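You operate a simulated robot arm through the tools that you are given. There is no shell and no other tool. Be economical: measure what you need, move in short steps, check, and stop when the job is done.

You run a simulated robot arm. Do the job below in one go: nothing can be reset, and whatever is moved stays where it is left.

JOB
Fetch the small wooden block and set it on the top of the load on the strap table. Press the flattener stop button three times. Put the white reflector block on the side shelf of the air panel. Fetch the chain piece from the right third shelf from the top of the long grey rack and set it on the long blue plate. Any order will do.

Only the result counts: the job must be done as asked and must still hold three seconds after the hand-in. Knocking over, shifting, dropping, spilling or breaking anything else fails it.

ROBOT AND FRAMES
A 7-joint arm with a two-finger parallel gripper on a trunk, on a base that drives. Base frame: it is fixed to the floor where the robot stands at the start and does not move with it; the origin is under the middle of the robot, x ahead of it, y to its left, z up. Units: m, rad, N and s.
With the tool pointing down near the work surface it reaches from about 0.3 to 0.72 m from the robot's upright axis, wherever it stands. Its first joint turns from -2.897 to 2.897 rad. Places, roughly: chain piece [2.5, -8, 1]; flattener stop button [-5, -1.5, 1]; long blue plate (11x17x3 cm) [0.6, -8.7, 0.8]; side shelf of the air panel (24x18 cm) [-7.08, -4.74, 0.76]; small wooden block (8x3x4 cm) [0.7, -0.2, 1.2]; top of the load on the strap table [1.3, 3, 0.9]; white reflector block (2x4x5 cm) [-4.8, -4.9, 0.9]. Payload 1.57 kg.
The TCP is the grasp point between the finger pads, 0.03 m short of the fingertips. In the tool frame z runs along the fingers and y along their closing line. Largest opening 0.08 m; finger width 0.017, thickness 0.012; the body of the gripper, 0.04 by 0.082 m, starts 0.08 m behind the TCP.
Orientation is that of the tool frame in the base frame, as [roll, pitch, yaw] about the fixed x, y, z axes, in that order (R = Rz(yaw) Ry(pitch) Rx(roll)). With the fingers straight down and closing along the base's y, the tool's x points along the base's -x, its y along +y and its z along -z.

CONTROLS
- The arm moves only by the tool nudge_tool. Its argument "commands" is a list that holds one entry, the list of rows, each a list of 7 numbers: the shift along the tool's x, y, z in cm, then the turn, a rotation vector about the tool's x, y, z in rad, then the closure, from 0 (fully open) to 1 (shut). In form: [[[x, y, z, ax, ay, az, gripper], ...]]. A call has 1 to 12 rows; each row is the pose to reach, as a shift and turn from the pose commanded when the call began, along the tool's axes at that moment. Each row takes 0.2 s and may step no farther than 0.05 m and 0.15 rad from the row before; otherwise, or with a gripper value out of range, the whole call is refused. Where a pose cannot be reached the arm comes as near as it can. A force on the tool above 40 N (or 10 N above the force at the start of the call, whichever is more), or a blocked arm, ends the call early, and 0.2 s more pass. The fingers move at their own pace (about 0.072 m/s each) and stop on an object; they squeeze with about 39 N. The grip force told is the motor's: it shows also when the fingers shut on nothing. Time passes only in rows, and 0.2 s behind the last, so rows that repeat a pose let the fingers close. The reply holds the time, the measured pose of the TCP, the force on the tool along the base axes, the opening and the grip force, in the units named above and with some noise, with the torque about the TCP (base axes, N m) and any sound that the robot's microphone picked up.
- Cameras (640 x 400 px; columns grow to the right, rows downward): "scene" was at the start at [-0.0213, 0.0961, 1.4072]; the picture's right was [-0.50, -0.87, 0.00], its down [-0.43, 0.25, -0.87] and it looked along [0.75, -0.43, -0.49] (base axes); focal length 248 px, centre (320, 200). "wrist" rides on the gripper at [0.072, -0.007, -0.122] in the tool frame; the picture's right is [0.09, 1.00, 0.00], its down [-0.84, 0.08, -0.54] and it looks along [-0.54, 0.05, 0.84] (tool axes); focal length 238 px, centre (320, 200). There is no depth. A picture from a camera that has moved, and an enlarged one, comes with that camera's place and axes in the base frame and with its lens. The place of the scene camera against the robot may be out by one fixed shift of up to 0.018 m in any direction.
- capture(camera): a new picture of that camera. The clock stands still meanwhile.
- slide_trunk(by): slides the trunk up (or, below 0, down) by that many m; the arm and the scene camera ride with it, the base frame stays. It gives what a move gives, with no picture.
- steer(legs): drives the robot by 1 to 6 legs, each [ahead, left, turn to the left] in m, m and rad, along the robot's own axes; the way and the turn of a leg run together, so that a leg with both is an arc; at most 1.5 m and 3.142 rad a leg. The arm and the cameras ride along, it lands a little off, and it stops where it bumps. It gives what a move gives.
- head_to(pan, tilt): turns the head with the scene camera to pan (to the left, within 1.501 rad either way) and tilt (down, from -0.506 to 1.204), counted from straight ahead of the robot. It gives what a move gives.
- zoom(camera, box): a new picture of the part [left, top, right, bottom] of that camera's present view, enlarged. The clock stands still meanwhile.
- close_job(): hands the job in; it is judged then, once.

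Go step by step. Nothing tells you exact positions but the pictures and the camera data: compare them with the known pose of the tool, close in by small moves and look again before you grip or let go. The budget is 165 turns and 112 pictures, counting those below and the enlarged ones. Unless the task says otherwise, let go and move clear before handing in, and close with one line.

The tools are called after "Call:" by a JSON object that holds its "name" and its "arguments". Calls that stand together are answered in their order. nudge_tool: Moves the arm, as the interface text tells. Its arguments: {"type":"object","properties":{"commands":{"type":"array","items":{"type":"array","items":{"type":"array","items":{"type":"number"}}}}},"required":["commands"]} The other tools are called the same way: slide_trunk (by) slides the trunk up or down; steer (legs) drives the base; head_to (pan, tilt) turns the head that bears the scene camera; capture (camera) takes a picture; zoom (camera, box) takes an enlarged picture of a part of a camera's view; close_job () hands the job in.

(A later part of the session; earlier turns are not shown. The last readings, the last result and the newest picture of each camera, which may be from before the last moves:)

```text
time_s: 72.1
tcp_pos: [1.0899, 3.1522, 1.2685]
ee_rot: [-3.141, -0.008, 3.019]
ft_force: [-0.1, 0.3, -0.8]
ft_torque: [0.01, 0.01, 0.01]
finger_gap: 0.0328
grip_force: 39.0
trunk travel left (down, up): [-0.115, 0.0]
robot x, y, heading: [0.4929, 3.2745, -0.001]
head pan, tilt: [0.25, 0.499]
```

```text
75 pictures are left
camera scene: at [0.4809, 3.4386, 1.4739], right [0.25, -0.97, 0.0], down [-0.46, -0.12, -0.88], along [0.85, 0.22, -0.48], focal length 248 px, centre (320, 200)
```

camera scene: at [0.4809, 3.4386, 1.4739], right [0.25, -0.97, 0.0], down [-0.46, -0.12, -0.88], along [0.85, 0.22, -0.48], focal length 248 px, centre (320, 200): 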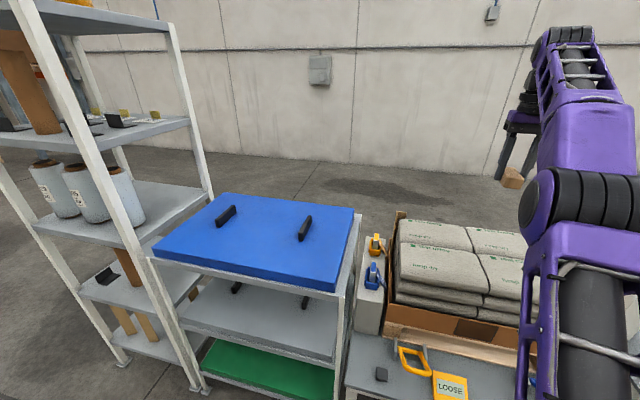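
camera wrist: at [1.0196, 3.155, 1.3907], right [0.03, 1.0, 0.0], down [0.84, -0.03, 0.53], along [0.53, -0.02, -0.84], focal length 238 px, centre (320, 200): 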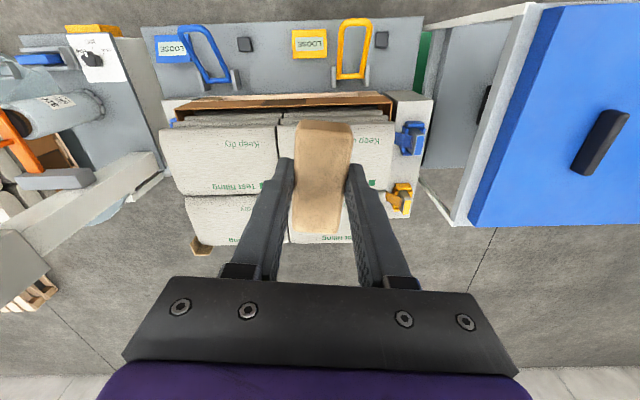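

Front-left bag spans x 1.16–1.335, y 3.05–3.3. I'll go forward to x≈1.235 and lower in part.

Call:
{"name": "nudge_tool", "arguments": {"commands": [[[-1.2, 0.3, 2, 0, 0, 0, 1], [-2.4, 0.6, 4, 0, 0, 0, 1], [-3.6, 0.9, 6.5, 0, 0, 0, 1], [-4.8, 1.2, 9, 0, 0, 0, 1], [-6, 1.5, 11.5, 0, 0, 0, 1], [-7.2, 1.8, 14, 0, 0, 0, 1], [-8.4, 2.1, 16.5, 0, 0, 0, 1], [-9.6, 2.4, 19, 0, 0, 0, 1], [-10.8, 2.7, 21.5, 0, 0, 0, 1], [-12, 3, 24, 0, 0, 0, 1], [-13.5, 3.2, 26, 0, 0, 0, 1], [-13.5, 3.2, 28, 0, 0, 0, 1]]]}}

Call:
{"name": "capture", "arguments": {"camera": "wrist"}}

```text
time_s: 74.7
tcp_pos: [1.2082, 3.173, 0.9839]
ee_rot: [-3.141, -0.01, 3.021]
ft_force: [0.3, 0.2, -0.6]
ft_torque: [-0.03, 0.01, -0.03]
finger_gap: 0.0327
grip_force: 39.2
out of reach, approached as far as the arm can: row 9, 10, 11, 12
trunk travel left (down, up): [-0.115, 0.0]
robot x, y, heading: [0.4918, 3.2759, -0.001]
head pan, tilt: [0.25, 0.499]
```

```text
74 pictures are left
camera wrist: at [1.1365, 3.176, 1.107], right [0.03, 1.0, 0.0], down [0.84, -0.03, 0.53], along [0.53, -0.01, -0.85], focal length 238 px, centre (320, 200)
```

wrist: 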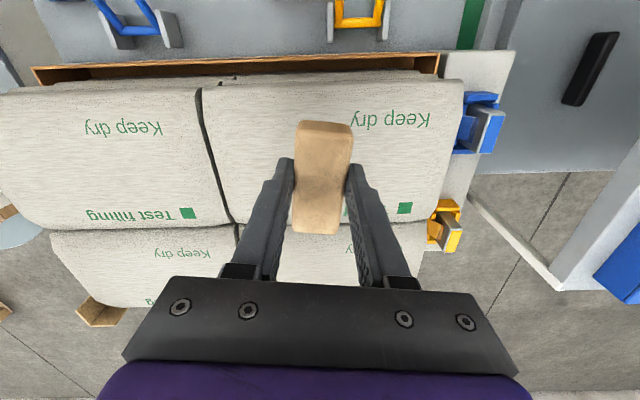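

At the reach limit; I'll ease the base 0.045 m ahead (table edge is ≥0.1 m away) and continue lowering.

Call:
{"name": "steer", "arguments": {"legs": [[0.045, 0, 0]]}}

Call:
{"name": "nudge_tool", "arguments": {"commands": [[[0, 0, 1, 0, 0, 0, 1], [0, 0, 2, 0, 0, 0, 1], [0, 0, 3, 0, 0, 0, 1], [0, 0, 4, 0, 0, 0, 1], [0, 0, 5, 0, 0, 0, 1], [0, 0, 6, 0, 0, 0, 1]]]}}

Call:
{"name": "capture", "arguments": {"camera": "wrist"}}

```text
time_s: 75.6
tcp_pos: [1.2512, 3.1739, 0.9855]
ee_rot: [3.142, -0.008, 3.019]
ft_force: [0.3, 0.3, -0.7]
ft_torque: [0.01, -0.03, 0.04]
finger_gap: 0.0327
grip_force: 39.3
trunk travel left (down, up): [-0.115, 0.0]
robot x, y, heading: [0.5377, 3.274, 0.0]
head pan, tilt: [0.25, 0.499]
```

```text
time_s: 77.0
tcp_pos: [1.2522, 3.1741, 0.9248]
ee_rot: [3.142, -0.009, 3.019]
ft_force: [0.2, -0.1, -0.9]
ft_torque: [-0.01, 0.02, -0.01]
finger_gap: 0.0328
grip_force: 38.9
trunk travel left (down, up): [-0.115, 0.0]
robot x, y, heading: [0.5336, 3.276, -0.001]
head pan, tilt: [0.25, 0.499]
```

```text
73 pictures are left
camera wrist: at [1.1806, 3.1763, 1.0477], right [0.03, 1.0, 0.0], down [0.84, -0.03, 0.53], along [0.53, -0.01, -0.85], focal length 238 px, centre (320, 200)
```

wrist: 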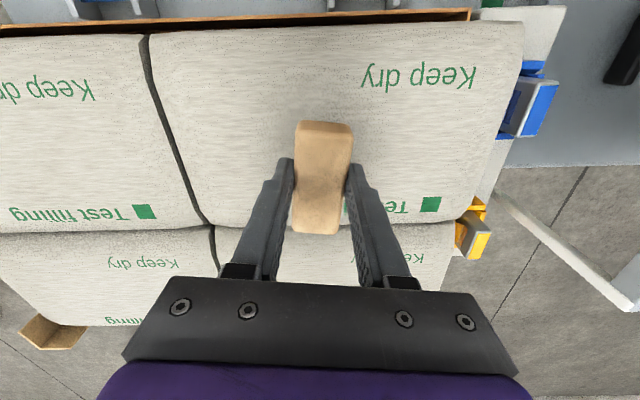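

Over the bag centre. I'll lower carefully and watch the force.

Call:
{"name": "nudge_tool", "arguments": {"commands": [[[0, 0, 1, 0, 0, 0, 1], [0, 0, 2, 0, 0, 0, 1], [0, 0, 2.7, 0, 0, 0, 1], [0, 0, 3.2, 0, 0, 0, 1], [0, 0, 3.2, 0, 0, 0, 1]]]}}

Call:
{"name": "nudge_tool", "arguments": {"commands": [[[0, 0, 0.4, 0, 0, 0, 1], [0, 0, 0.4, 0, 0, 0, 1]]]}}

Call:
{"name": "nudge_tool", "arguments": {"commands": [[[0, 0, 0.4, 0, 0, 0, 1], [0, 0, 0.4, 0, 0, 0, 1]]]}}

Call:
{"name": "capture", "arguments": {"camera": "wrist"}}

```text
time_s: 78.2
tcp_pos: [1.2513, 3.1759, 0.8928]
ee_rot: [3.141, -0.008, 3.02]
ft_force: [0.1, -0.1, 0.5]
ft_torque: [-0.01, 0.0, 0.01]
finger_gap: 0.0326
grip_force: 39.1
trunk travel left (down, up): [-0.115, 0.0]
robot x, y, heading: [0.5371, 3.2753, -0.002]
head pan, tilt: [0.25, 0.499]
```

```text
time_s: 78.8
tcp_pos: [1.2502, 3.1747, 0.8931]
ee_rot: [-3.141, -0.005, 3.02]
ft_force: [-2.6, -0.5, 15.5]
ft_torque: [0.03, -0.2, 0.01]
finger_gap: 0.0328
grip_force: 38.8
trunk travel left (down, up): [-0.115, 0.0]
robot x, y, heading: [0.5337, 3.2764, 0.005]
head pan, tilt: [0.25, 0.499]
```

```text
time_s: 79.4
tcp_pos: [1.2505, 3.1746, 0.8909]
ee_rot: [-3.141, 0.001, 3.018]
ft_force: [-2.3, 1.1, 34.3]
ft_torque: [0.25, -0.45, 0.0]
finger_gap: 0.0329
grip_force: 38.4
trunk travel left (down, up): [-0.115, 0.0]
robot x, y, heading: [0.5397, 3.2745, 0.003]
head pan, tilt: [0.25, 0.499]
```

```text
72 pictures are left
camera wrist: at [1.1785, 3.1767, 1.0135], right [0.03, 1.0, 0.0], down [0.84, -0.02, 0.54], along [0.54, -0.02, -0.84], focal length 238 px, centre (320, 200)
```

wrist: 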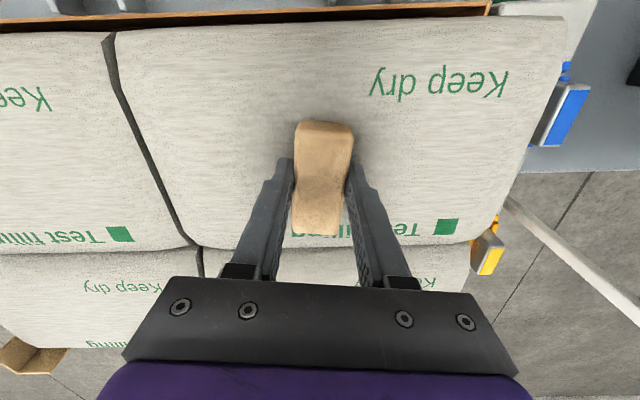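

Contact made on the bag. I'll relax the push, open the fingers and rise.

Call:
{"name": "nudge_tool", "arguments": {"commands": [[[0, 0, -0.6, 0, 0, 0, 1], [0, 0, -0.6, 0, 0, 0, 0.7], [0, 0, -0.6, 0, 0, 0, 0.3], [0, 0, -0.6, 0, 0, 0, 0], [0, 0, -0.6, 0, 0, 0, 0], [0, 0, -1.5, 0, 0, 0, 0], [0, 0, -4, 0, 0, 0, 0], [0, 0, -8, 0, 0, 0, 0], [0, 0, -12, 0, 0, 0, 0]]]}}

Call:
{"name": "capture", "arguments": {"camera": "wrist"}}

```text
time_s: 81.4
tcp_pos: [1.2477, 3.1737, 1.0041]
ee_rot: [3.14, -0.009, 3.019]
ft_force: [0.0, 0.1, -0.8]
ft_torque: [-0.04, 0.03, -0.01]
finger_gap: 0.0804
grip_force: 0.0
out of reach, approached as far as the arm can: row 9
trunk travel left (down, up): [-0.115, 0.0]
robot x, y, heading: [0.5367, 3.2745, 0.002]
head pan, tilt: [0.25, 0.499]
```

```text
71 pictures are left
camera wrist: at [1.1778, 3.1776, 1.126], right [0.03, 1.0, 0.0], down [0.84, -0.03, 0.53], along [0.53, -0.01, -0.85], focal length 238 px, centre (320, 200)
```

wrist: 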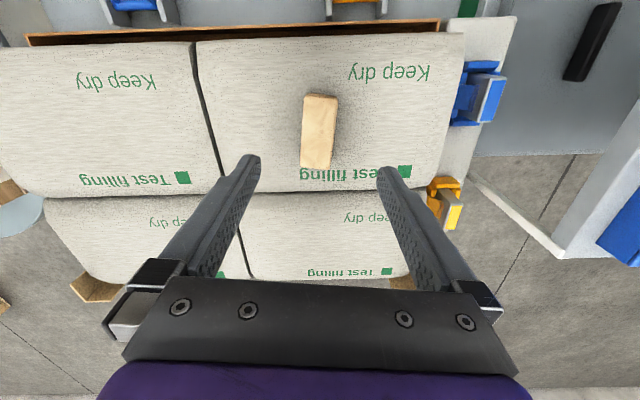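

The block rests on the bag. I back off and tuck the arm in.

Call:
{"name": "steer", "arguments": {"legs": [[-0.18, 0, 0]]}}

Call:
{"name": "nudge_tool", "arguments": {"commands": [[[3, 0, 0, 0, 0, 0, 0], [7, 0, -3, 0, 0, 0, 0], [11, 0, -6, 0, 0, 0, 0], [15, 0, -9, 0, 0, 0, 0], [19, 0, -12, 0, 0, 0, 0], [22, 0, -15, 0, 0, 0, 0], [24, 0, -18, 0, 0, 0, 0]]]}}

Call:
{"name": "head_to", "arguments": {"pan": 0.1, "tilt": 0.45}}

Call:
{"name": "capture", "arguments": {"camera": "scene"}}

```text
time_s: 82.9
tcp_pos: [1.07, 3.1735, 1.0028]
ee_rot: [3.141, -0.009, 3.019]
ft_force: [-0.7, -0.6, -1.0]
ft_torque: [0.03, -0.01, -0.01]
finger_gap: 0.0798
grip_force: 0.1
trunk travel left (down, up): [-0.115, 0.0]
robot x, y, heading: [0.357, 3.2746, -0.001]
head pan, tilt: [0.25, 0.499]
```

```text
time_s: 84.5
tcp_pos: [0.8344, 3.2008, 1.1868]
ee_rot: [-3.142, -0.009, 3.02]
ft_force: [-0.5, -0.3, -0.2]
ft_torque: [-0.04, 0.0, -0.01]
finger_gap: 0.08
grip_force: 0.0
trunk travel left (down, up): [-0.115, 0.0]
robot x, y, heading: [0.3605, 3.2768, 0.003]
head pan, tilt: [0.25, 0.499]
```

```text
time_s: 85.2
tcp_pos: [0.8342, 3.2009, 1.1869]
ee_rot: [-3.141, -0.009, 3.018]
ft_force: [-0.6, 0.2, -0.7]
ft_torque: [0.01, 0.03, 0.0]
finger_gap: 0.0801
grip_force: 0.0
trunk travel left (down, up): [-0.115, 0.0]
robot x, y, heading: [0.3564, 3.2726, 0.003]
head pan, tilt: [0.099, 0.45]
```

```text
70 pictures are left
camera scene: at [0.3497, 3.4252, 1.4783], right [0.1, -0.99, 0.0], down [-0.43, -0.04, -0.9], along [0.9, 0.09, -0.44], focal length 248 px, centre (320, 200)
```

scene: 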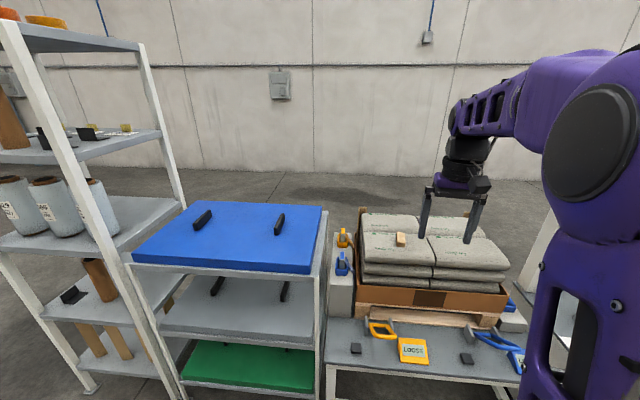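

Placed well. Next the stop button at about (-5, -1.5): I go back down the corridor and head west.

Call:
{"name": "steer", "arguments": {"legs": [[0, 0, -1.574], [1.3, 0, 0], [1.25, 0, 0]]}}

Call:
{"name": "steer", "arguments": {"legs": [[0, 0.0, -1.57], [1.0, 0, 0]]}}

Call:
{"name": "head_to", "arguments": {"pan": 0.3, "tilt": 0.3}}

Call:
{"name": "capture", "arguments": {"camera": "scene"}}

```text
time_s: 101.6
tcp_pos: [0.1605, 0.2743, 1.1863]
ee_rot: [-3.142, -0.009, 1.404]
ft_force: [-0.4, 0.2, -0.3]
ft_torque: [0.02, -0.03, 0.01]
finger_gap: 0.0797
grip_force: 0.0
trunk travel left (down, up): [-0.115, 0.0]
robot x, y, heading: [0.2527, 0.7479, -1.611]
head pan, tilt: [0.099, 0.45]
```

```text
time_s: 110.7
tcp_pos: [-1.2344, 0.849, 1.1863]
ee_rot: [-3.141, -0.009, -0.145]
ft_force: [-0.7, -0.4, 0.1]
ft_torque: [0.03, 0.0, 0.0]
finger_gap: 0.08
grip_force: 0.0
trunk travel left (down, up): [-0.115, 0.0]
robot x, y, heading: [-0.7587, 0.7669, 3.12]
head pan, tilt: [0.099, 0.45]
```

```text
time_s: 111.5
tcp_pos: [-1.2352, 0.8495, 1.1869]
ee_rot: [3.141, -0.008, -0.144]
ft_force: [0.1, -0.3, -0.5]
ft_torque: [-0.01, -0.01, -0.02]
finger_gap: 0.0801
grip_force: 0.1
trunk travel left (down, up): [-0.115, 0.0]
robot x, y, heading: [-0.7574, 0.7689, 3.119]
head pan, tilt: [0.3, 0.3]
```

```text
69 pictures are left
camera scene: at [-0.7733, 0.5996, 1.4922], right [-0.27, 0.96, 0.0], down [0.28, 0.08, -0.96], along [-0.92, -0.26, -0.3], focal length 248 px, centre (320, 200)
```

scene: 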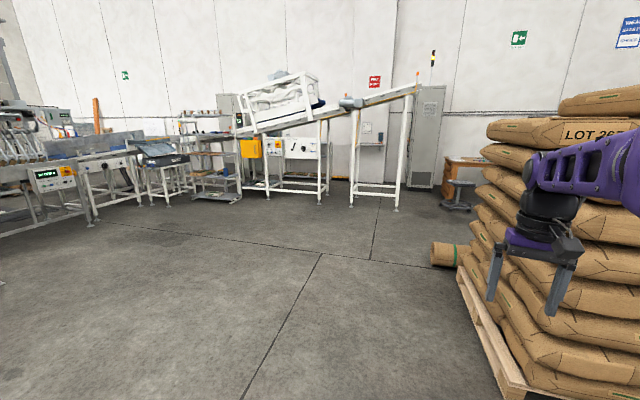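

Call:
{"name": "zoom", "arguments": {"camera": "scene", "box": [0, 60, 240, 220]}}

Call:
{"name": "zoom", "arguments": {"camera": "scene", "box": [190, 60, 430, 220]}}

```text
2.50 times, centred on (120, 140) of scene
camera zoom: at [-0.7733, 0.5996, 1.4922], right [-0.27, 0.96, 0.0], down [0.28, 0.08, -0.96], along [-0.92, -0.26, -0.3], focal length 619 px, centre (820, 350)
```

zoom: 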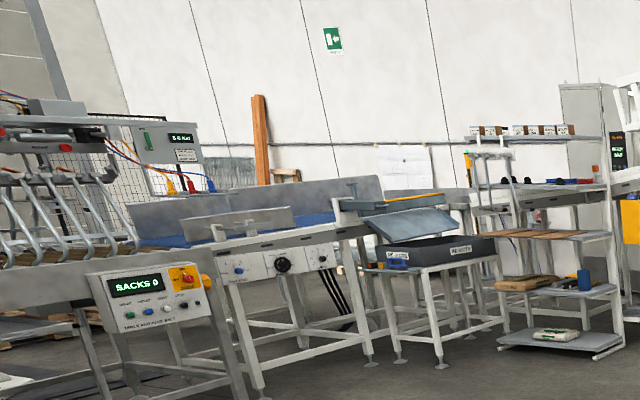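

```text
2.50 times, centred on (310, 140) of scene
camera zoom: at [-0.7733, 0.5996, 1.4922], right [-0.27, 0.96, 0.0], down [0.28, 0.08, -0.96], along [-0.92, -0.26, -0.3], focal length 619 px, centre (345, 350)
```

zoom: 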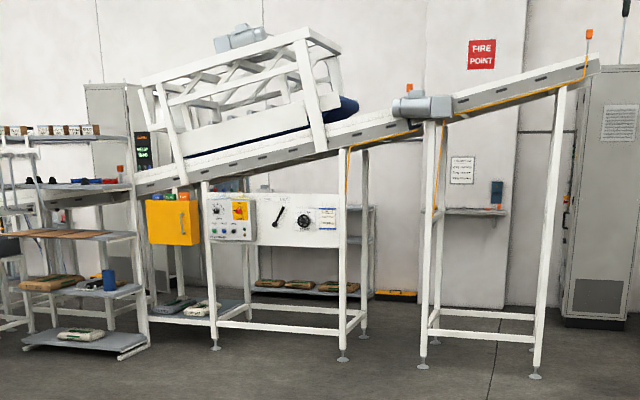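

The flattener is the inclined press conveyor with the control box facing +x at about (-5, -1.5). I'll drive toward it over open floor.

Call:
{"name": "steer", "arguments": {"legs": [[0.3, 0.6, 0.02], [1.1, 0.8, 0], [1.1, 0.75, 0]]}}

Call:
{"name": "head_to", "arguments": {"pan": 0.0, "tilt": 0.3}}

Call:
{"name": "capture", "arguments": {"camera": "scene"}}

```text
time_s: 132.7
tcp_pos: [-3.7396, -1.297, 1.1868]
ee_rot: [3.141, -0.008, -0.13]
ft_force: [0.4, -0.9, 0.2]
ft_torque: [0.02, 0.01, 0.01]
finger_gap: 0.0802
grip_force: 0.0
trunk travel left (down, up): [-0.115, 0.0]
robot x, y, heading: [-3.2635, -1.3771, 3.128]
head pan, tilt: [0.3, 0.3]
```

```text
time_s: 133.5
tcp_pos: [-3.7399, -1.2983, 1.186]
ee_rot: [3.141, -0.009, -0.13]
ft_force: [-0.2, 0.2, 0.7]
ft_torque: [-0.01, 0.02, -0.02]
finger_gap: 0.0801
grip_force: 0.1
trunk travel left (down, up): [-0.115, 0.0]
robot x, y, heading: [-3.263, -1.3751, 3.129]
head pan, tilt: [0.0, 0.3]
```

```text
66 pictures are left
camera scene: at [-3.2783, -1.5141, 1.4923], right [0.01, 1.0, 0.0], down [0.3, 0.0, -0.96], along [-0.96, 0.01, -0.3], focal length 248 px, centre (320, 200)
```

scene: 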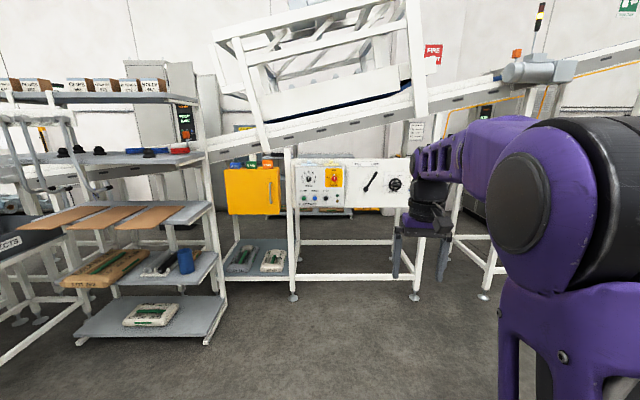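

Call:
{"name": "zoom", "arguments": {"camera": "scene", "box": [280, 150, 360, 215]}}

```text
6.15 times, centred on (320, 182) of scene
camera zoom: at [-3.2783, -1.5141, 1.4923], right [0.01, 1.0, 0.0], down [0.3, 0.0, -0.96], along [-0.96, 0.01, -0.3], focal length 1524 px, centre (320, 308)
```

zoom: 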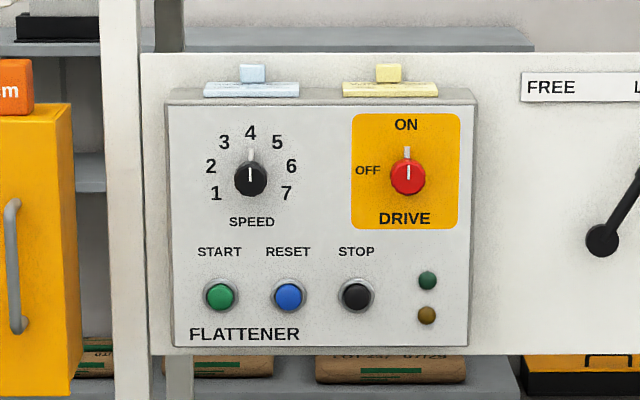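

The black STOP button is the third in the row, near (-5.03, -1.45, 0.96). I'll square the hand and then tip it forward so that the closed fingers point at the panel.

Call:
{"name": "nudge_tool", "arguments": {"commands": [[[0, 0, 0, 0, 0, -0.13, 0.5], [0, 0, 0, 0, 0, -0.13, 1]]]}}

Call:
{"name": "nudge_tool", "arguments": {"commands": [[[-1.4, 0, 1.5, 0, -0.1428, 0, 1], [-2.8, 0, 3, 0, -0.2856, 0, 1], [-4.2, 0, 4.5, 0, -0.4284, 0, 1], [-5.6, 0, 6, 0, -0.5712, 0, 1], [-7, 0, 7.5, 0, -0.714, 0, 1], [-8.4, 0, 9, 0, -0.8568, 0, 1], [-9.8, 0, 10.5, 0, -0.9996, 0, 1], [-11.2, 0, 12, 0, -1.1424, 0, 1], [-12.6, 0, 13.5, 0, -1.2852, 0, 1], [-14, 0, 15, 0, -1.428, 0, 1], [-15.4, 0, 16.5, 0, -1.5708, 0, 1], [-15.4, 0, 16.5, 0, -1.5708, 0, 1]]]}}

Call:
{"name": "capture", "arguments": {"camera": "scene"}}

```text
time_s: 134.1
tcp_pos: [-3.7397, -1.2984, 1.187]
ee_rot: [3.139, -0.008, 0.0]
ft_force: [-0.3, 0.2, -0.5]
ft_torque: [0.03, -0.01, 0.0]
finger_gap: 0.0001
grip_force: 0.0
trunk travel left (down, up): [-0.115, 0.0]
robot x, y, heading: [-3.2621, -1.3737, 3.129]
head pan, tilt: [0.0, 0.3]
```

```text
time_s: 136.7
tcp_pos: [-3.8927, -1.2994, 1.0201]
ee_rot: [2.856, 1.565, -0.287]
ft_force: [0.0, 0.2, 0.0]
ft_torque: [-0.01, 0.03, -0.01]
finger_gap: 0.0
grip_force: 21.3
trunk travel left (down, up): [-0.115, 0.0]
robot x, y, heading: [-3.2643, -1.373, 3.136]
head pan, tilt: [0.0, 0.3]
```

```text
64 pictures are left
camera scene: at [-3.2785, -1.5141, 1.4923], right [0.01, 1.0, 0.0], down [0.3, 0.0, -0.96], along [-0.96, 0.01, -0.3], focal length 248 px, centre (320, 200)
```

scene: 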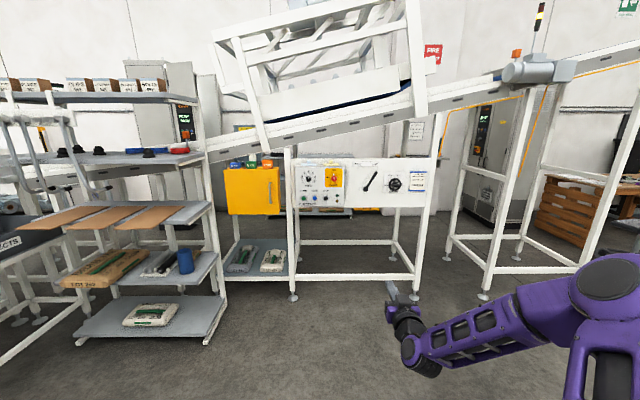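

The hand points at the panel. I'll drive up to it, stopping about 0.1 m short.

Call:
{"name": "steer", "arguments": {"legs": [[0.9, 0.153, 0.008]]}}

Call:
{"name": "capture", "arguments": {"camera": "wrist"}}

Call:
{"name": "capture", "arguments": {"camera": "scene"}}

```text
time_s: 141.5
tcp_pos: [-4.7885, -1.4576, 1.0208]
ee_rot: [2.985, 1.561, -0.146]
ft_force: [0.2, 0.4, -0.4]
ft_torque: [0.02, -0.02, 0.0]
finger_gap: 0.0001
grip_force: 21.3
trunk travel left (down, up): [-0.115, 0.0]
robot x, y, heading: [-4.1633, -1.5255, -3.14]
head pan, tilt: [0.0, 0.3]
```

```text
63 pictures are left
camera wrist: at [-4.666, -1.4481, 0.9499], right [0.01, -1.0, -0.09], down [0.54, -0.07, 0.84], along [-0.84, -0.06, 0.53], focal length 238 px, centre (320, 200)
```

wrist: 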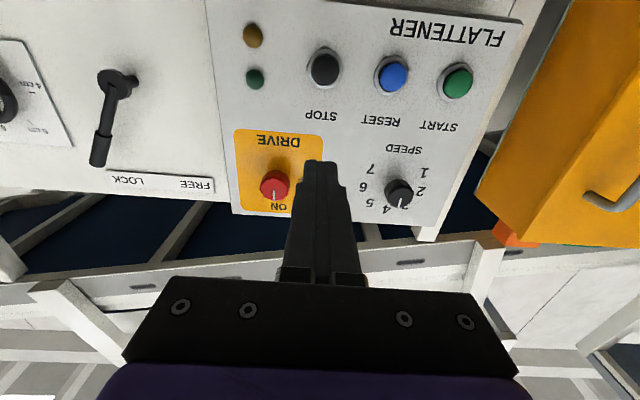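

```text
62 pictures are left
camera scene: at [-4.172, -1.6645, 1.4923], right [0.0, 1.0, 0.0], down [0.3, 0.0, -0.96], along [-0.96, 0.0, -0.3], focal length 248 px, centre (320, 200)
```

scene: 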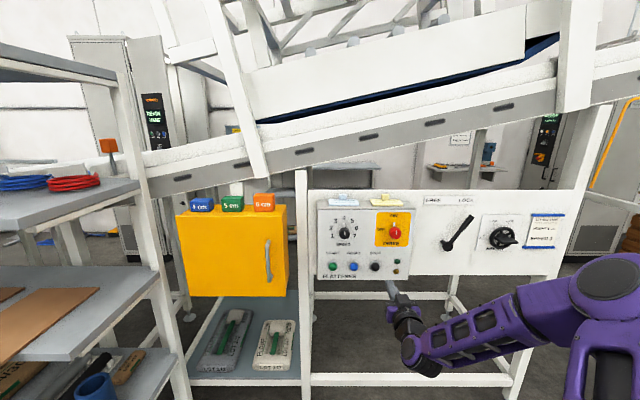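

STOP button estimated at (-4.985, -1.46, 0.967). I'll lower to its height, approach to ~4 cm, and check.

Call:
{"name": "nudge_tool", "arguments": {"commands": [[[2, 0.1, 2, 0, 0, 0, 1], [4, 0.2, 4, 0, 0, 0, 1], [5.4, 0.2, 7, 0, 0, 0, 1], [5.4, 0.2, 10, 0, 0, 0, 1], [5.4, 0.2, 12, 0, 0, 0, 1], [5.4, 0.2, 12, 0, 0, 0, 1]]]}}

Call:
{"name": "capture", "arguments": {"camera": "wrist"}}

Call:
{"name": "zoom", "arguments": {"camera": "scene", "box": [310, 220, 430, 300]}}

```text
time_s: 142.9
tcp_pos: [-4.9086, -1.4607, 0.9659]
ee_rot: [2.965, 1.562, -0.167]
ft_force: [-0.5, -0.4, 0.8]
ft_torque: [0.02, -0.03, 0.02]
finger_gap: 0.0
grip_force: 20.9
trunk travel left (down, up): [-0.115, 0.0]
robot x, y, heading: [-4.1603, -1.5241, -3.138]
head pan, tilt: [0.0, 0.3]
```

```text
61 pictures are left
camera wrist: at [-4.7874, -1.4514, 0.8947], right [0.01, -1.0, -0.09], down [0.54, -0.07, 0.84], along [-0.84, -0.06, 0.53], focal length 238 px, centre (320, 200)
```

wrist: 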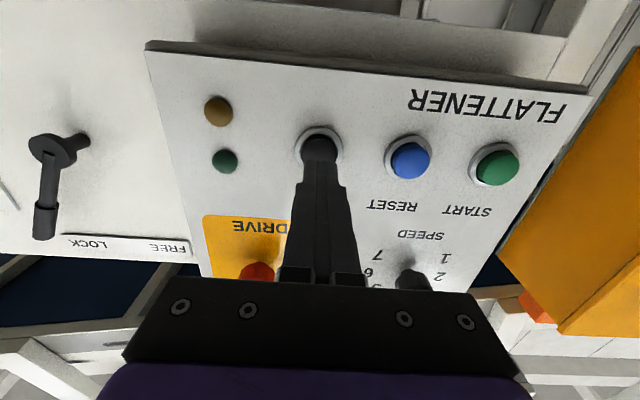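

```text
5.00 times, centred on (370, 260) of scene
camera zoom: at [-4.1721, -1.6645, 1.4923], right [0.0, 1.0, 0.0], down [0.3, 0.0, -0.96], along [-0.96, 0.0, -0.3], focal length 1238 px, centre (70, -100)
```

zoom: 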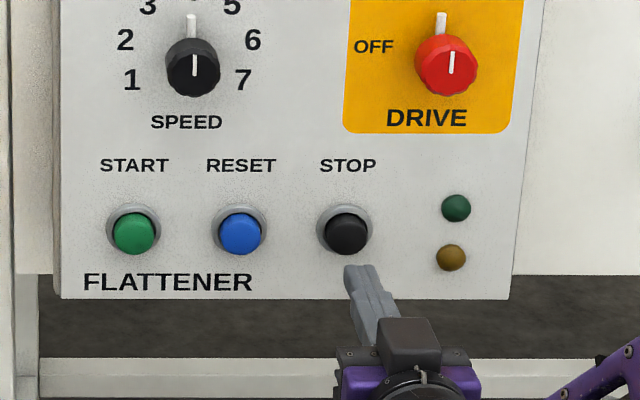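

Fingertips are lined up with the STOP button. Advancing in small steps until contact/click.

Call:
{"name": "nudge_tool", "arguments": {"commands": [[[0, 0, 1, 0, 0, 0, 1], [0, 0, 2, 0, 0, 0, 1], [0, 0, 2.5, 0, 0, 0, 1], [0, 0, 3, 0, 0, 0, 1], [0, 0, 3, 0, 0, 0, 1]]]}}

Call:
{"name": "nudge_tool", "arguments": {"commands": [[[0, 0, 0.3, 0, 0, 0, 1], [0, 0, 0.6, 0, 0, 0, 1], [0, 0, 0.6, 0, 0, 0, 1]]]}}

```text
time_s: 144.1
tcp_pos: [-4.9385, -1.4593, 0.9641]
ee_rot: [2.998, 1.561, -0.134]
ft_force: [-0.4, -0.1, 0.4]
ft_torque: [-0.02, -0.02, 0.0]
finger_gap: 0.0
grip_force: 21.5
trunk travel left (down, up): [-0.115, 0.0]
robot x, y, heading: [-4.1604, -1.5263, -3.135]
head pan, tilt: [0.0, 0.3]
```

```text
time_s: 144.9
tcp_pos: [-4.9445, -1.4598, 0.9654]
ee_rot: [3.008, 1.563, -0.123]
ft_force: [-0.1, -0.2, -0.3]
ft_torque: [-0.02, 0.03, 0.01]
finger_gap: 0.0
grip_force: 21.7
trunk travel left (down, up): [-0.115, 0.0]
robot x, y, heading: [-4.1573, -1.5245, -3.141]
head pan, tilt: [0.0, 0.3]
```

Call:
{"name": "nudge_tool", "arguments": {"commands": [[[0, 0, 0.3, 0, 0, 0, 1], [0, 0, 0.6, 0, 0, 0, 1], [0, 0, 0.6, 0, 0, 0, 1]]]}}

Call:
{"name": "nudge_tool", "arguments": {"commands": [[[0, 0, 0.3, 0, 0, 0, 1], [0, 0, 0.6, 0, 0, 0, 1], [0, 0, 0.6, 0, 0, 0, 1]]]}}

Call:
{"name": "capture", "arguments": {"camera": "wrist"}}

```text
time_s: 145.7
tcp_pos: [-4.9507, -1.4615, 0.9637]
ee_rot: [2.971, 1.562, -0.164]
ft_force: [4.6, -1.6, 0.3]
ft_torque: [-0.04, 0.01, 0.05]
finger_gap: 0.0001
grip_force: 21.3
trunk travel left (down, up): [-0.115, 0.0]
robot x, y, heading: [-4.1627, -1.526, -3.137]
head pan, tilt: [0.0, 0.3]
heard: click
```

```text
time_s: 146.5
tcp_pos: [-4.955, -1.4592, 0.9644]
ee_rot: [3.0, 1.56, -0.131]
ft_force: [29.1, -2.2, -3.6]
ft_torque: [0.06, -0.02, 0.06]
finger_gap: 0.0
grip_force: 21.8
trunk travel left (down, up): [-0.115, 0.0]
robot x, y, heading: [-4.1589, -1.5261, -3.139]
head pan, tilt: [0.0, 0.3]
```

```text
59 pictures are left
camera wrist: at [-4.8311, -1.4517, 0.8946], right [0.01, -1.0, -0.09], down [0.53, -0.07, 0.84], along [-0.85, -0.06, 0.53], focal length 238 px, centre (320, 200)
```

wrist: 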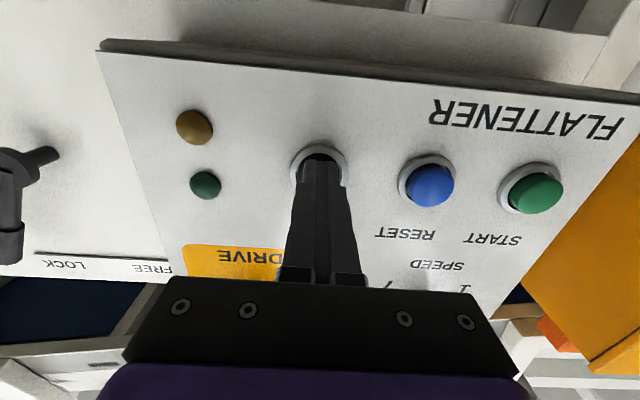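

First press clicked. Now I release fully and press again, counting clicks.

Call:
{"name": "nudge_tool", "arguments": {"commands": [[[0, 0, -1, 0, 0, 0, 1], [0, 0, -2.2, 0, 0, 0, 1], [0, 0, -2.2, 0, 0, 0, 1]]]}}

Call:
{"name": "nudge_tool", "arguments": {"commands": [[[0, 0, 1, 0, 0, 0, 1], [0, 0, 1.4, 0, 0, 0, 1], [0, 0, 1.8, 0, 0, 0, 1], [0, 0, 1.8, 0, 0, 0, 1]]]}}

Call:
{"name": "nudge_tool", "arguments": {"commands": [[[0, 0, -1, 0, 0, 0, 1], [0, 0, -1.8, 0, 0, 0, 1], [0, 0, -1.8, 0, 0, 0, 1]]]}}

```text
time_s: 147.3
tcp_pos: [-4.9336, -1.4591, 0.9655]
ee_rot: [2.93, 1.564, -0.204]
ft_force: [0.3, -0.4, 0.2]
ft_torque: [0.02, -0.03, -0.01]
finger_gap: 0.0
grip_force: 21.4
trunk travel left (down, up): [-0.115, 0.0]
robot x, y, heading: [-4.1623, -1.5276, -3.136]
head pan, tilt: [0.0, 0.3]
```

```text
time_s: 148.3
tcp_pos: [-4.9514, -1.4593, 0.9654]
ee_rot: [2.932, 1.56, -0.202]
ft_force: [13.2, 3.2, 1.9]
ft_torque: [0.04, 0.11, -0.09]
finger_gap: 0.0003
grip_force: 20.9
trunk travel left (down, up): [-0.115, 0.0]
robot x, y, heading: [-4.1602, -1.5278, -3.138]
head pan, tilt: [0.0, 0.3]
heard: click
```

```text
time_s: 149.1
tcp_pos: [-4.9343, -1.4603, 0.9653]
ee_rot: [3.007, 1.562, -0.126]
ft_force: [0.6, 0.3, 0.2]
ft_torque: [0.01, 0.03, 0.0]
finger_gap: 0.0
grip_force: 20.5
trunk travel left (down, up): [-0.115, 0.0]
robot x, y, heading: [-4.1623, -1.5267, -3.134]
head pan, tilt: [0.0, 0.3]
```

Two clicks so far; third press.

Call:
{"name": "nudge_tool", "arguments": {"commands": [[[0, 0, 1, 0, 0, 0, 1], [0, 0, 1.4, 0, 0, 0, 1], [0, 0, 1.8, 0, 0, 0, 1], [0, 0, 1.8, 0, 0, 0, 1]]]}}

Call:
{"name": "nudge_tool", "arguments": {"commands": [[[0, 0, -2, 0, 0, 0, 1], [0, 0, -5, 0, 0, 0, 1], [0, 0, -9, 0, 0, 0, 1], [0, 0, -13, 0, 0, 0, 1]]]}}

Call:
{"name": "capture", "arguments": {"camera": "scene"}}

```text
time_s: 150.1
tcp_pos: [-4.9514, -1.4604, 0.965]
ee_rot: [2.96, 1.562, -0.169]
ft_force: [12.6, 0.2, 0.7]
ft_torque: [-0.03, 0.03, 0.01]
finger_gap: 0.0
grip_force: 21.3
trunk travel left (down, up): [-0.115, 0.0]
robot x, y, heading: [-4.1615, -1.5272, -3.135]
head pan, tilt: [0.0, 0.3]
heard: click
```

```text
time_s: 151.1
tcp_pos: [-4.8219, -1.4607, 0.9669]
ee_rot: [2.931, 1.563, -0.202]
ft_force: [0.6, -1.1, -0.4]
ft_torque: [-0.04, 0.03, -0.03]
finger_gap: 0.0001
grip_force: 21.0
trunk travel left (down, up): [-0.115, 0.0]
robot x, y, heading: [-4.1572, -1.5241, -3.141]
head pan, tilt: [0.0, 0.3]
```

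```text
58 pictures are left
camera scene: at [-4.1721, -1.6645, 1.4923], right [0.0, 1.0, 0.0], down [0.3, 0.0, -0.96], along [-0.96, 0.0, -0.3], focal length 248 px, centre (320, 200)
```

scene: 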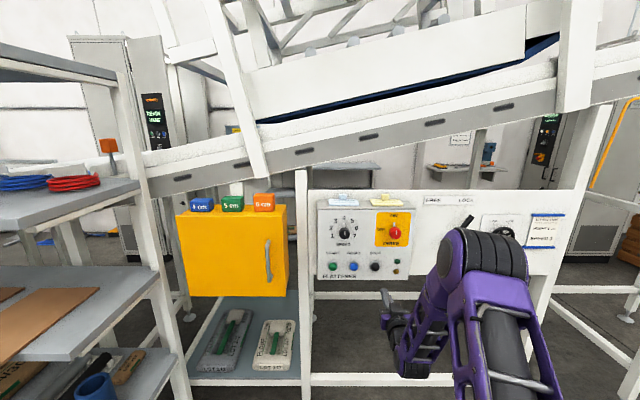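

Three clicks heard. I back off, then tip the hand back to pointing down.

Call:
{"name": "steer", "arguments": {"legs": [[-0.9, 0, 0]]}}

Call:
{"name": "nudge_tool", "arguments": {"commands": [[[-1.5, 0, -0.5, 0, 0.1428, 0, 1], [-3, 0, -1, 0, 0.2856, 0, 1], [-4.5, 0, -1.5, 0, 0.4284, 0, 1], [-6, 0, -2, 0, 0.5712, 0, 1], [-7.5, 0, -2.5, 0, 0.714, 0, 1], [-9, 0, -3, 0, 0.8568, 0, 1], [-10.5, 0, -3.5, 0, 0.9996, 0, 1], [-12, 0, -4, 0, 1.1424, 0, 1], [-13.5, 0, -5, 0, 1.2852, 0, 1], [-15, 0, -6, 0, 1.428, 0, 0.5], [-16.5, 0, -7, 0, 1.5708, 0, 0], [-18, 0, -8, 0, 1.5708, 0, 0]]]}}

Call:
{"name": "head_to", "arguments": {"pan": 0.9, "tilt": 0.35}}

Call:
{"name": "capture", "arguments": {"camera": "scene"}}

```text
time_s: 155.8
tcp_pos: [-3.9338, -1.4593, 0.964]
ee_rot: [2.98, 1.561, -0.142]
ft_force: [-0.2, -0.1, -0.4]
ft_torque: [0.0, -0.02, 0.0]
finger_gap: 0.0
grip_force: 21.6
trunk travel left (down, up): [-0.115, 0.0]
robot x, y, heading: [-3.271, -1.519, -3.127]
head pan, tilt: [0.0, 0.3]
```

```text
time_s: 158.3
tcp_pos: [-3.8572, -1.4578, 1.1466]
ee_rot: [3.14, -0.009, 0.019]
ft_force: [-1.0, 0.2, 0.0]
ft_torque: [-0.03, -0.03, 0.02]
finger_gap: 0.0798
grip_force: 0.0
trunk travel left (down, up): [-0.115, 0.0]
robot x, y, heading: [-3.2707, -1.5223, -3.131]
head pan, tilt: [0.0, 0.3]
```

```text
time_s: 159.6
tcp_pos: [-3.857, -1.4578, 1.1473]
ee_rot: [3.139, -0.009, 0.021]
ft_force: [-0.8, -0.6, 0.2]
ft_torque: [-0.07, -0.01, 0.0]
finger_gap: 0.0799
grip_force: 0.0
trunk travel left (down, up): [-0.115, 0.0]
robot x, y, heading: [-3.2758, -1.5183, -3.125]
head pan, tilt: [0.901, 0.351]
```

```text
57 pictures are left
camera scene: at [-3.2472, -1.7302, 1.4876], right [-0.79, 0.61, 0.0], down [0.21, 0.27, -0.94], along [-0.57, -0.74, -0.34], focal length 248 px, centre (320, 200)
```

scene: 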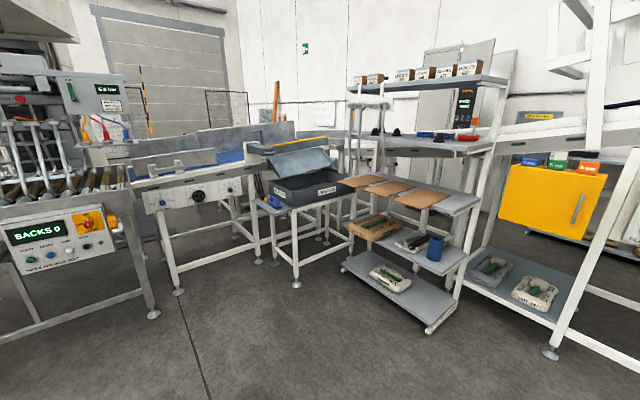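

Call:
{"name": "zoom", "arguments": {"camera": "scene", "box": [120, 90, 360, 240]}}

Call:
{"name": "zoom", "arguments": {"camera": "scene", "box": [230, 90, 350, 190]}}

```text
2.67 times, centred on (240, 165) of scene
camera zoom: at [-3.2472, -1.7302, 1.4876], right [-0.79, 0.61, 0.0], down [0.21, 0.27, -0.94], along [-0.57, -0.74, -0.34], focal length 660 px, centre (533, 293)
```

zoom: 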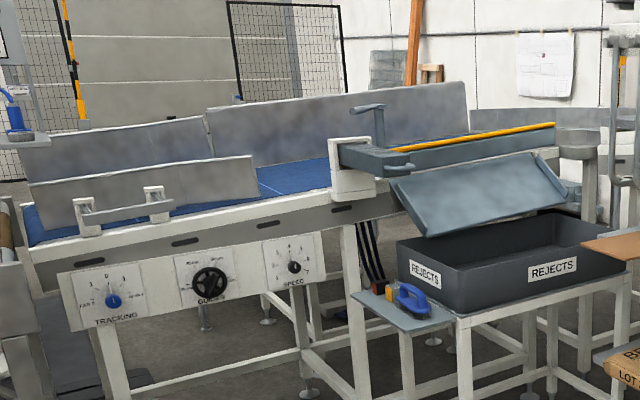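

```text
4.00 times, centred on (290, 140) of scene
camera zoom: at [-3.2472, -1.7302, 1.4876], right [-0.79, 0.61, 0.0], down [0.21, 0.27, -0.94], along [-0.57, -0.74, -0.34], focal length 991 px, centre (440, 440)
```

zoom: 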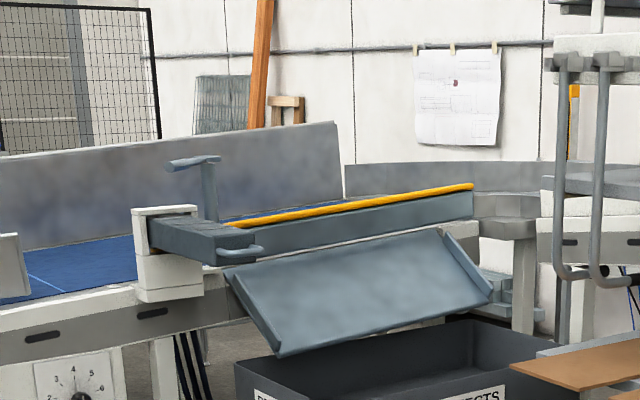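

The conveyor line curves from y≈-4 round to the flattener; the block is probably behind it. I'll turn to face -y and survey routes.

Call:
{"name": "steer", "arguments": {"legs": [[0, 0, 1.56], [0, 1.3, 0]]}}

Call:
{"name": "head_to", "arguments": {"pan": 0.25, "tilt": 0.25}}

Call:
{"name": "capture", "arguments": {"camera": "scene"}}

```text
time_s: 176.1
tcp_pos: [-2.0518, -2.1402, 1.1476]
ee_rot: [3.14, -0.009, 1.555]
ft_force: [-0.8, 0.0, -0.8]
ft_torque: [0.04, 0.0, 0.02]
finger_gap: 0.0802
grip_force: 0.1
trunk travel left (down, up): [-0.115, 0.0]
robot x, y, heading: [-1.973, -1.5584, -1.593]
head pan, tilt: [0.901, 0.351]
```

```text
time_s: 177.1
tcp_pos: [-2.0513, -2.141, 1.147]
ee_rot: [3.14, -0.008, 1.555]
ft_force: [-0.2, -0.2, 0.4]
ft_torque: [0.02, -0.02, -0.02]
finger_gap: 0.0801
grip_force: 0.0
trunk travel left (down, up): [-0.115, 0.0]
robot x, y, heading: [-1.9711, -1.5539, -1.593]
head pan, tilt: [0.25, 0.25]
```

```text
54 pictures are left
camera scene: at [-1.8167, -1.5601, 1.497], right [-0.97, -0.23, 0.0], down [-0.06, 0.24, -0.97], along [0.22, -0.94, -0.25], focal length 248 px, centre (320, 200)
```

scene: 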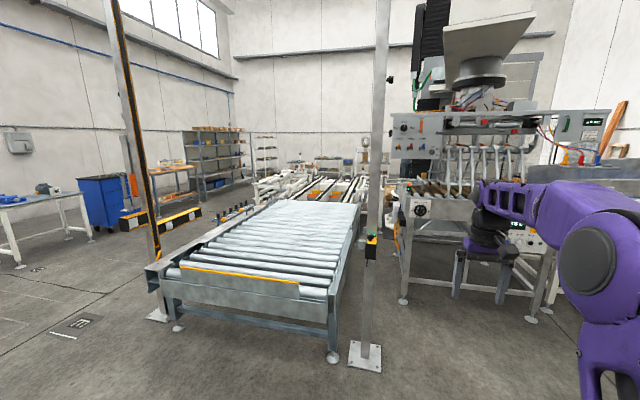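

East of here is a roller conveyor with light-curtain posts; the air panel lies by the west wall (x≈-7.5). I'll check the west corridor behind the flattener via its north end.

Call:
{"name": "steer", "arguments": {"legs": [[0, 0, -1.55], [0.9, -1.0, 0], [1.2, -0.9, 0]]}}

Call:
{"name": "head_to", "arguments": {"pan": 0.1, "tilt": 0.3}}

Call:
{"name": "capture", "arguments": {"camera": "scene"}}

```text
time_s: 199.4
tcp_pos: [-4.6625, 0.4141, 1.1459]
ee_rot: [3.139, -0.009, 0.0]
ft_force: [0.2, 0.6, -0.2]
ft_torque: [-0.01, -0.01, 0.01]
finger_gap: 0.0801
grip_force: 0.2
trunk travel left (down, up): [-0.115, 0.0]
robot x, y, heading: [-4.0787, 0.3421, 3.135]
head pan, tilt: [0.25, 0.25]
```

```text
time_s: 200.1
tcp_pos: [-4.6613, 0.4146, 1.147]
ee_rot: [3.139, -0.01, -0.002]
ft_force: [-0.1, 0.4, 0.5]
ft_torque: [-0.01, 0.01, -0.02]
finger_gap: 0.08
grip_force: 0.0
trunk travel left (down, up): [-0.115, 0.0]
robot x, y, heading: [-4.0766, 0.3388, 3.134]
head pan, tilt: [0.099, 0.3]
```

```text
53 pictures are left
camera scene: at [-4.0914, 0.1931, 1.4923], right [-0.09, 1.0, 0.0], down [0.29, 0.03, -0.96], along [-0.95, -0.09, -0.3], focal length 248 px, centre (320, 200)
```

scene: 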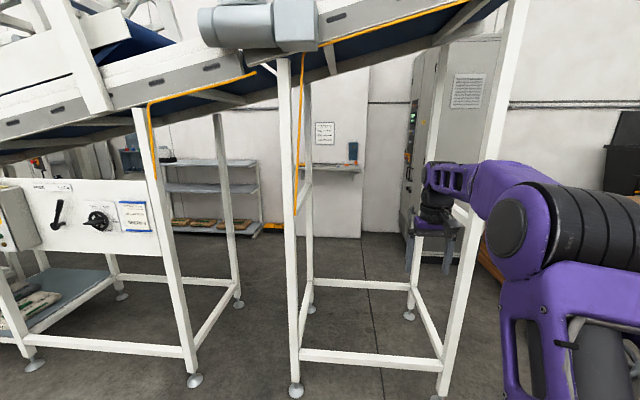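

There's a ~1.3 m corridor behind the flattener. I'll move to its north end and look at the entry beside the cabinet.

Call:
{"name": "steer", "arguments": {"legs": [[0.35, -0.3, 0], [0.1, -0.6, 0]]}}

Call:
{"name": "head_to", "arguments": {"pan": 0.05, "tilt": 0.5}}

Call:
{"name": "capture", "arguments": {"camera": "scene"}}

```text
time_s: 209.3
tcp_pos: [-5.1069, 1.3097, 1.1456]
ee_rot: [3.141, -0.009, -0.001]
ft_force: [0.3, -0.1, 0.3]
ft_torque: [0.02, -0.02, 0.02]
finger_gap: 0.0799
grip_force: 0.2
trunk travel left (down, up): [-0.115, 0.0]
robot x, y, heading: [-4.5243, 1.2362, 3.135]
head pan, tilt: [0.099, 0.3]
```

```text
time_s: 210.1
tcp_pos: [-5.1061, 1.3109, 1.1471]
ee_rot: [3.14, -0.007, 0.001]
ft_force: [-0.5, 0.0, -0.2]
ft_torque: [0.06, 0.01, 0.01]
finger_gap: 0.0802
grip_force: 0.0
trunk travel left (down, up): [-0.115, 0.0]
robot x, y, heading: [-4.522, 1.238, 3.131]
head pan, tilt: [0.051, 0.499]
```

```text
52 pictures are left
camera scene: at [-4.5337, 1.0939, 1.4739], right [-0.04, 1.0, 0.0], down [0.48, 0.02, -0.88], along [-0.88, -0.04, -0.48], focal length 248 px, centre (320, 200)
```

scene: 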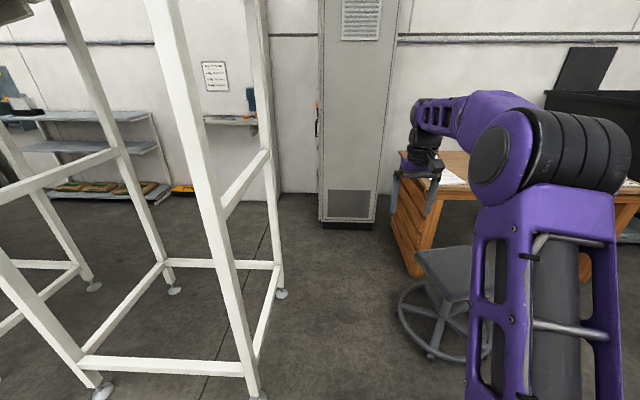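

Entry fits: cabinet face at x≈-6.63, frame foot at (-5.77, 0.76), stool at y≥1.6. I'll advance along y≈1.22 and look down the corridor.

Call:
{"name": "steer", "arguments": {"legs": [[1.13, 0, 0.01]]}}

Call:
{"name": "head_to", "arguments": {"pan": 1.4, "tilt": 0.35}}

Call:
{"name": "capture", "arguments": {"camera": "scene"}}

```text
time_s: 215.7
tcp_pos: [-6.2123, 1.3398, 1.1468]
ee_rot: [3.141, -0.007, -0.021]
ft_force: [0.4, 0.2, -0.9]
ft_torque: [0.0, 0.0, -0.03]
finger_gap: 0.08
grip_force: 0.1
trunk travel left (down, up): [-0.115, 0.0]
robot x, y, heading: [-5.6295, 1.2565, 3.111]
head pan, tilt: [0.051, 0.499]
```

```text
time_s: 217.2
tcp_pos: [-6.212, 1.3421, 1.1465]
ee_rot: [3.139, -0.008, -0.022]
ft_force: [0.3, 0.2, 0.2]
ft_torque: [0.01, 0.04, 0.0]
finger_gap: 0.0799
grip_force: 0.1
trunk travel left (down, up): [-0.115, 0.0]
robot x, y, heading: [-5.628, 1.2497, 3.117]
head pan, tilt: [1.4, 0.351]
```

```text
51 pictures are left
camera scene: at [-5.5714, 1.0241, 1.4875], right [-0.98, 0.2, 0.0], down [0.07, 0.34, -0.94], along [-0.19, -0.92, -0.34], focal length 248 px, centre (320, 200)
```

scene: 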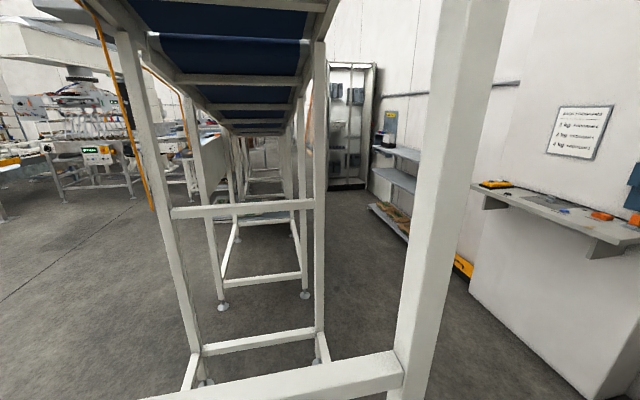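

The corridor is clear (x between -6.77 and -5.77). I'll turn so the arm trails (+y), sidestep in front of the cabinet, and reverse down it in stages.

Call:
{"name": "steer", "arguments": {"legs": [[0, 0, -1.546], [0, 0.57, 0]]}}

Call:
{"name": "head_to", "arguments": {"pan": 1.45, "tilt": 0.7}}

Call:
{"name": "capture", "arguments": {"camera": "scene"}}

```text
time_s: 219.0
tcp_pos: [-6.1544, 1.5257, 1.1464]
ee_rot: [3.138, -0.007, -0.352]
ft_force: [0.2, -0.8, -0.2]
ft_torque: [-0.02, 0.0, 0.0]
finger_gap: 0.08
grip_force: 0.0
trunk travel left (down, up): [-0.115, 0.0]
robot x, y, heading: [-5.629, 1.257, 2.784]
head pan, tilt: [1.4, 0.351]
stopped in leg 1: the robot was blocked; the commanded pose is now the measured one
```

```text
time_s: 219.8
tcp_pos: [-6.1532, 1.5257, 1.1476]
ee_rot: [3.14, -0.009, -0.35]
ft_force: [0.6, -0.3, -0.1]
ft_torque: [-0.02, 0.01, 0.0]
finger_gap: 0.0798
grip_force: 0.0
trunk travel left (down, up): [-0.115, 0.0]
robot x, y, heading: [-5.6321, 1.2561, 2.787]
head pan, tilt: [1.45, 0.7]
```

```text
50 pictures are left
camera scene: at [-5.6428, 1.0197, 1.4562], right [-0.89, 0.46, 0.0], down [0.3, 0.57, -0.77], along [-0.35, -0.68, -0.64], focal length 248 px, centre (320, 200)
```

scene: 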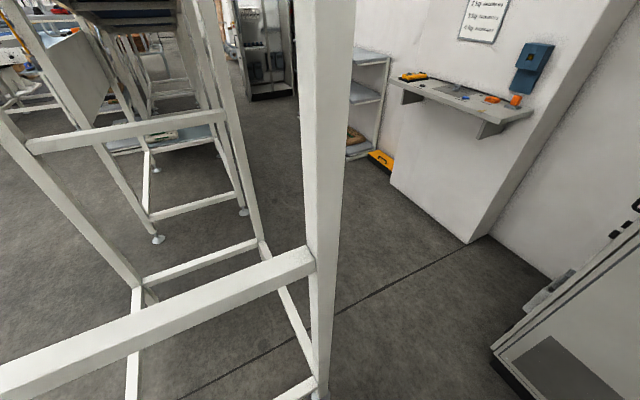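

Blocked, probably by the stool. I'll undo the rotation and check the stool.

Call:
{"name": "steer", "arguments": {"legs": [[0, 0, 0.35]]}}

Call:
{"name": "head_to", "arguments": {"pan": -0.6, "tilt": 0.95}}

Call:
{"name": "capture", "arguments": {"camera": "scene"}}

```text
time_s: 221.4
tcp_pos: [-6.2138, 1.3308, 1.1468]
ee_rot: [3.141, -0.009, -0.002]
ft_force: [0.0, 0.2, -0.1]
ft_torque: [-0.01, -0.02, 0.0]
finger_gap: 0.0799
grip_force: 0.0
trunk travel left (down, up): [-0.115, 0.0]
robot x, y, heading: [-5.6278, 1.258, 3.131]
head pan, tilt: [1.45, 0.7]
```

```text
time_s: 223.3
tcp_pos: [-6.2141, 1.3307, 1.1476]
ee_rot: [3.141, -0.01, -0.003]
ft_force: [-0.5, -0.2, -0.6]
ft_torque: [-0.01, 0.04, 0.01]
finger_gap: 0.0802
grip_force: 0.0
trunk travel left (down, up): [-0.115, 0.0]
robot x, y, heading: [-5.6264, 1.2572, 3.132]
head pan, tilt: [-0.6, 0.949]
```

```text
49 pictures are left
camera scene: at [-5.6099, 1.1586, 1.4364], right [0.57, 0.82, 0.0], down [0.67, -0.47, -0.58], along [-0.48, 0.33, -0.81], focal length 248 px, centre (320, 200)
```

scene: 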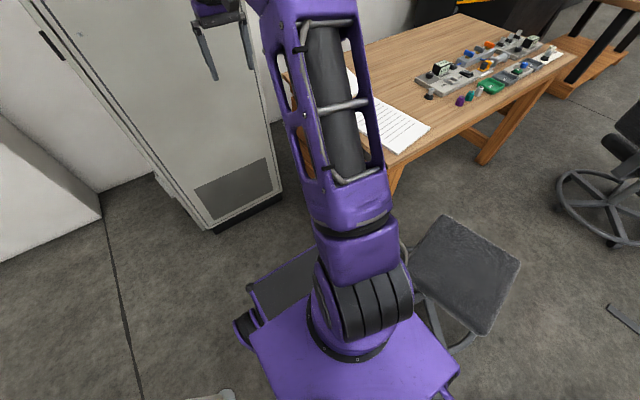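

The stool looks unmoved (within error). I'll retract the arm to a short radius, move further in to (-6.12, 1.1), and turn left there to face down the corridor.

Call:
{"name": "nudge_tool", "arguments": {"commands": [[[3, 0, -1, 0, 0, 0, 0], [6, 0, -2, 0, 0, 0, 0], [9, 0, -3, 0, 0, 0, 0], [12, 0, -4, 0, 0, 0, 0], [15, 0, -5, 0, 0, 0, 0], [18, 0, -6, 0, 0, 0, 0]]]}}

Call:
{"name": "steer", "arguments": {"legs": [[0.25, 0.06, 0.01], [0.24, 0.1, 0]]}}

Call:
{"name": "head_to", "arguments": {"pan": 0.0, "tilt": 0.7}}

Call:
{"name": "capture", "arguments": {"camera": "scene"}}

```text
time_s: 224.7
tcp_pos: [-6.0343, 1.3328, 1.2098]
ee_rot: [3.139, -0.007, -0.003]
ft_force: [0.2, 1.1, 0.2]
ft_torque: [0.0, -0.03, -0.02]
finger_gap: 0.0799
grip_force: 0.1
trunk travel left (down, up): [-0.115, 0.0]
robot x, y, heading: [-5.6279, 1.2568, 3.135]
head pan, tilt: [-0.6, 0.949]
```

```text
time_s: 228.0
tcp_pos: [-6.5201, 1.1655, 1.2108]
ee_rot: [3.139, -0.008, 0.013]
ft_force: [-0.2, 0.5, -0.8]
ft_torque: [-0.03, 0.02, -0.01]
finger_gap: 0.0801
grip_force: 0.0
trunk travel left (down, up): [-0.115, 0.0]
robot x, y, heading: [-6.1131, 1.0951, -3.135]
head pan, tilt: [-0.6, 0.949]
```

```text
time_s: 229.0
tcp_pos: [-6.5196, 1.1653, 1.2094]
ee_rot: [3.14, -0.007, 0.016]
ft_force: [-0.4, 0.6, 0.0]
ft_torque: [-0.03, 0.03, -0.02]
finger_gap: 0.0802
grip_force: 0.1
trunk travel left (down, up): [-0.115, 0.0]
robot x, y, heading: [-6.111, 1.0966, -3.134]
head pan, tilt: [0.0, 0.7]
```

```text
48 pictures are left
camera scene: at [-6.1173, 0.9574, 1.4561], right [-0.01, 1.0, 0.0], down [0.64, 0.0, -0.76], along [-0.76, 0.0, -0.64], focal length 248 px, centre (320, 200)
```

scene: 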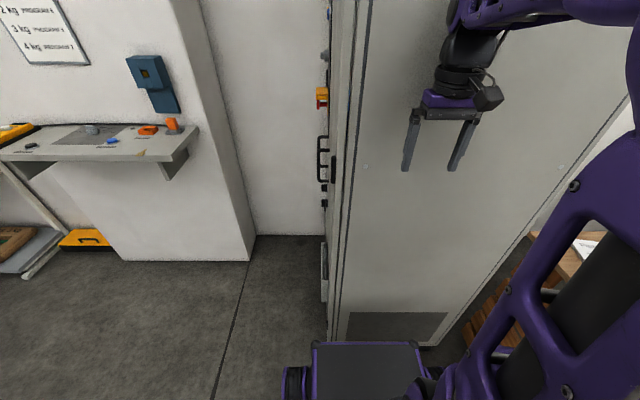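

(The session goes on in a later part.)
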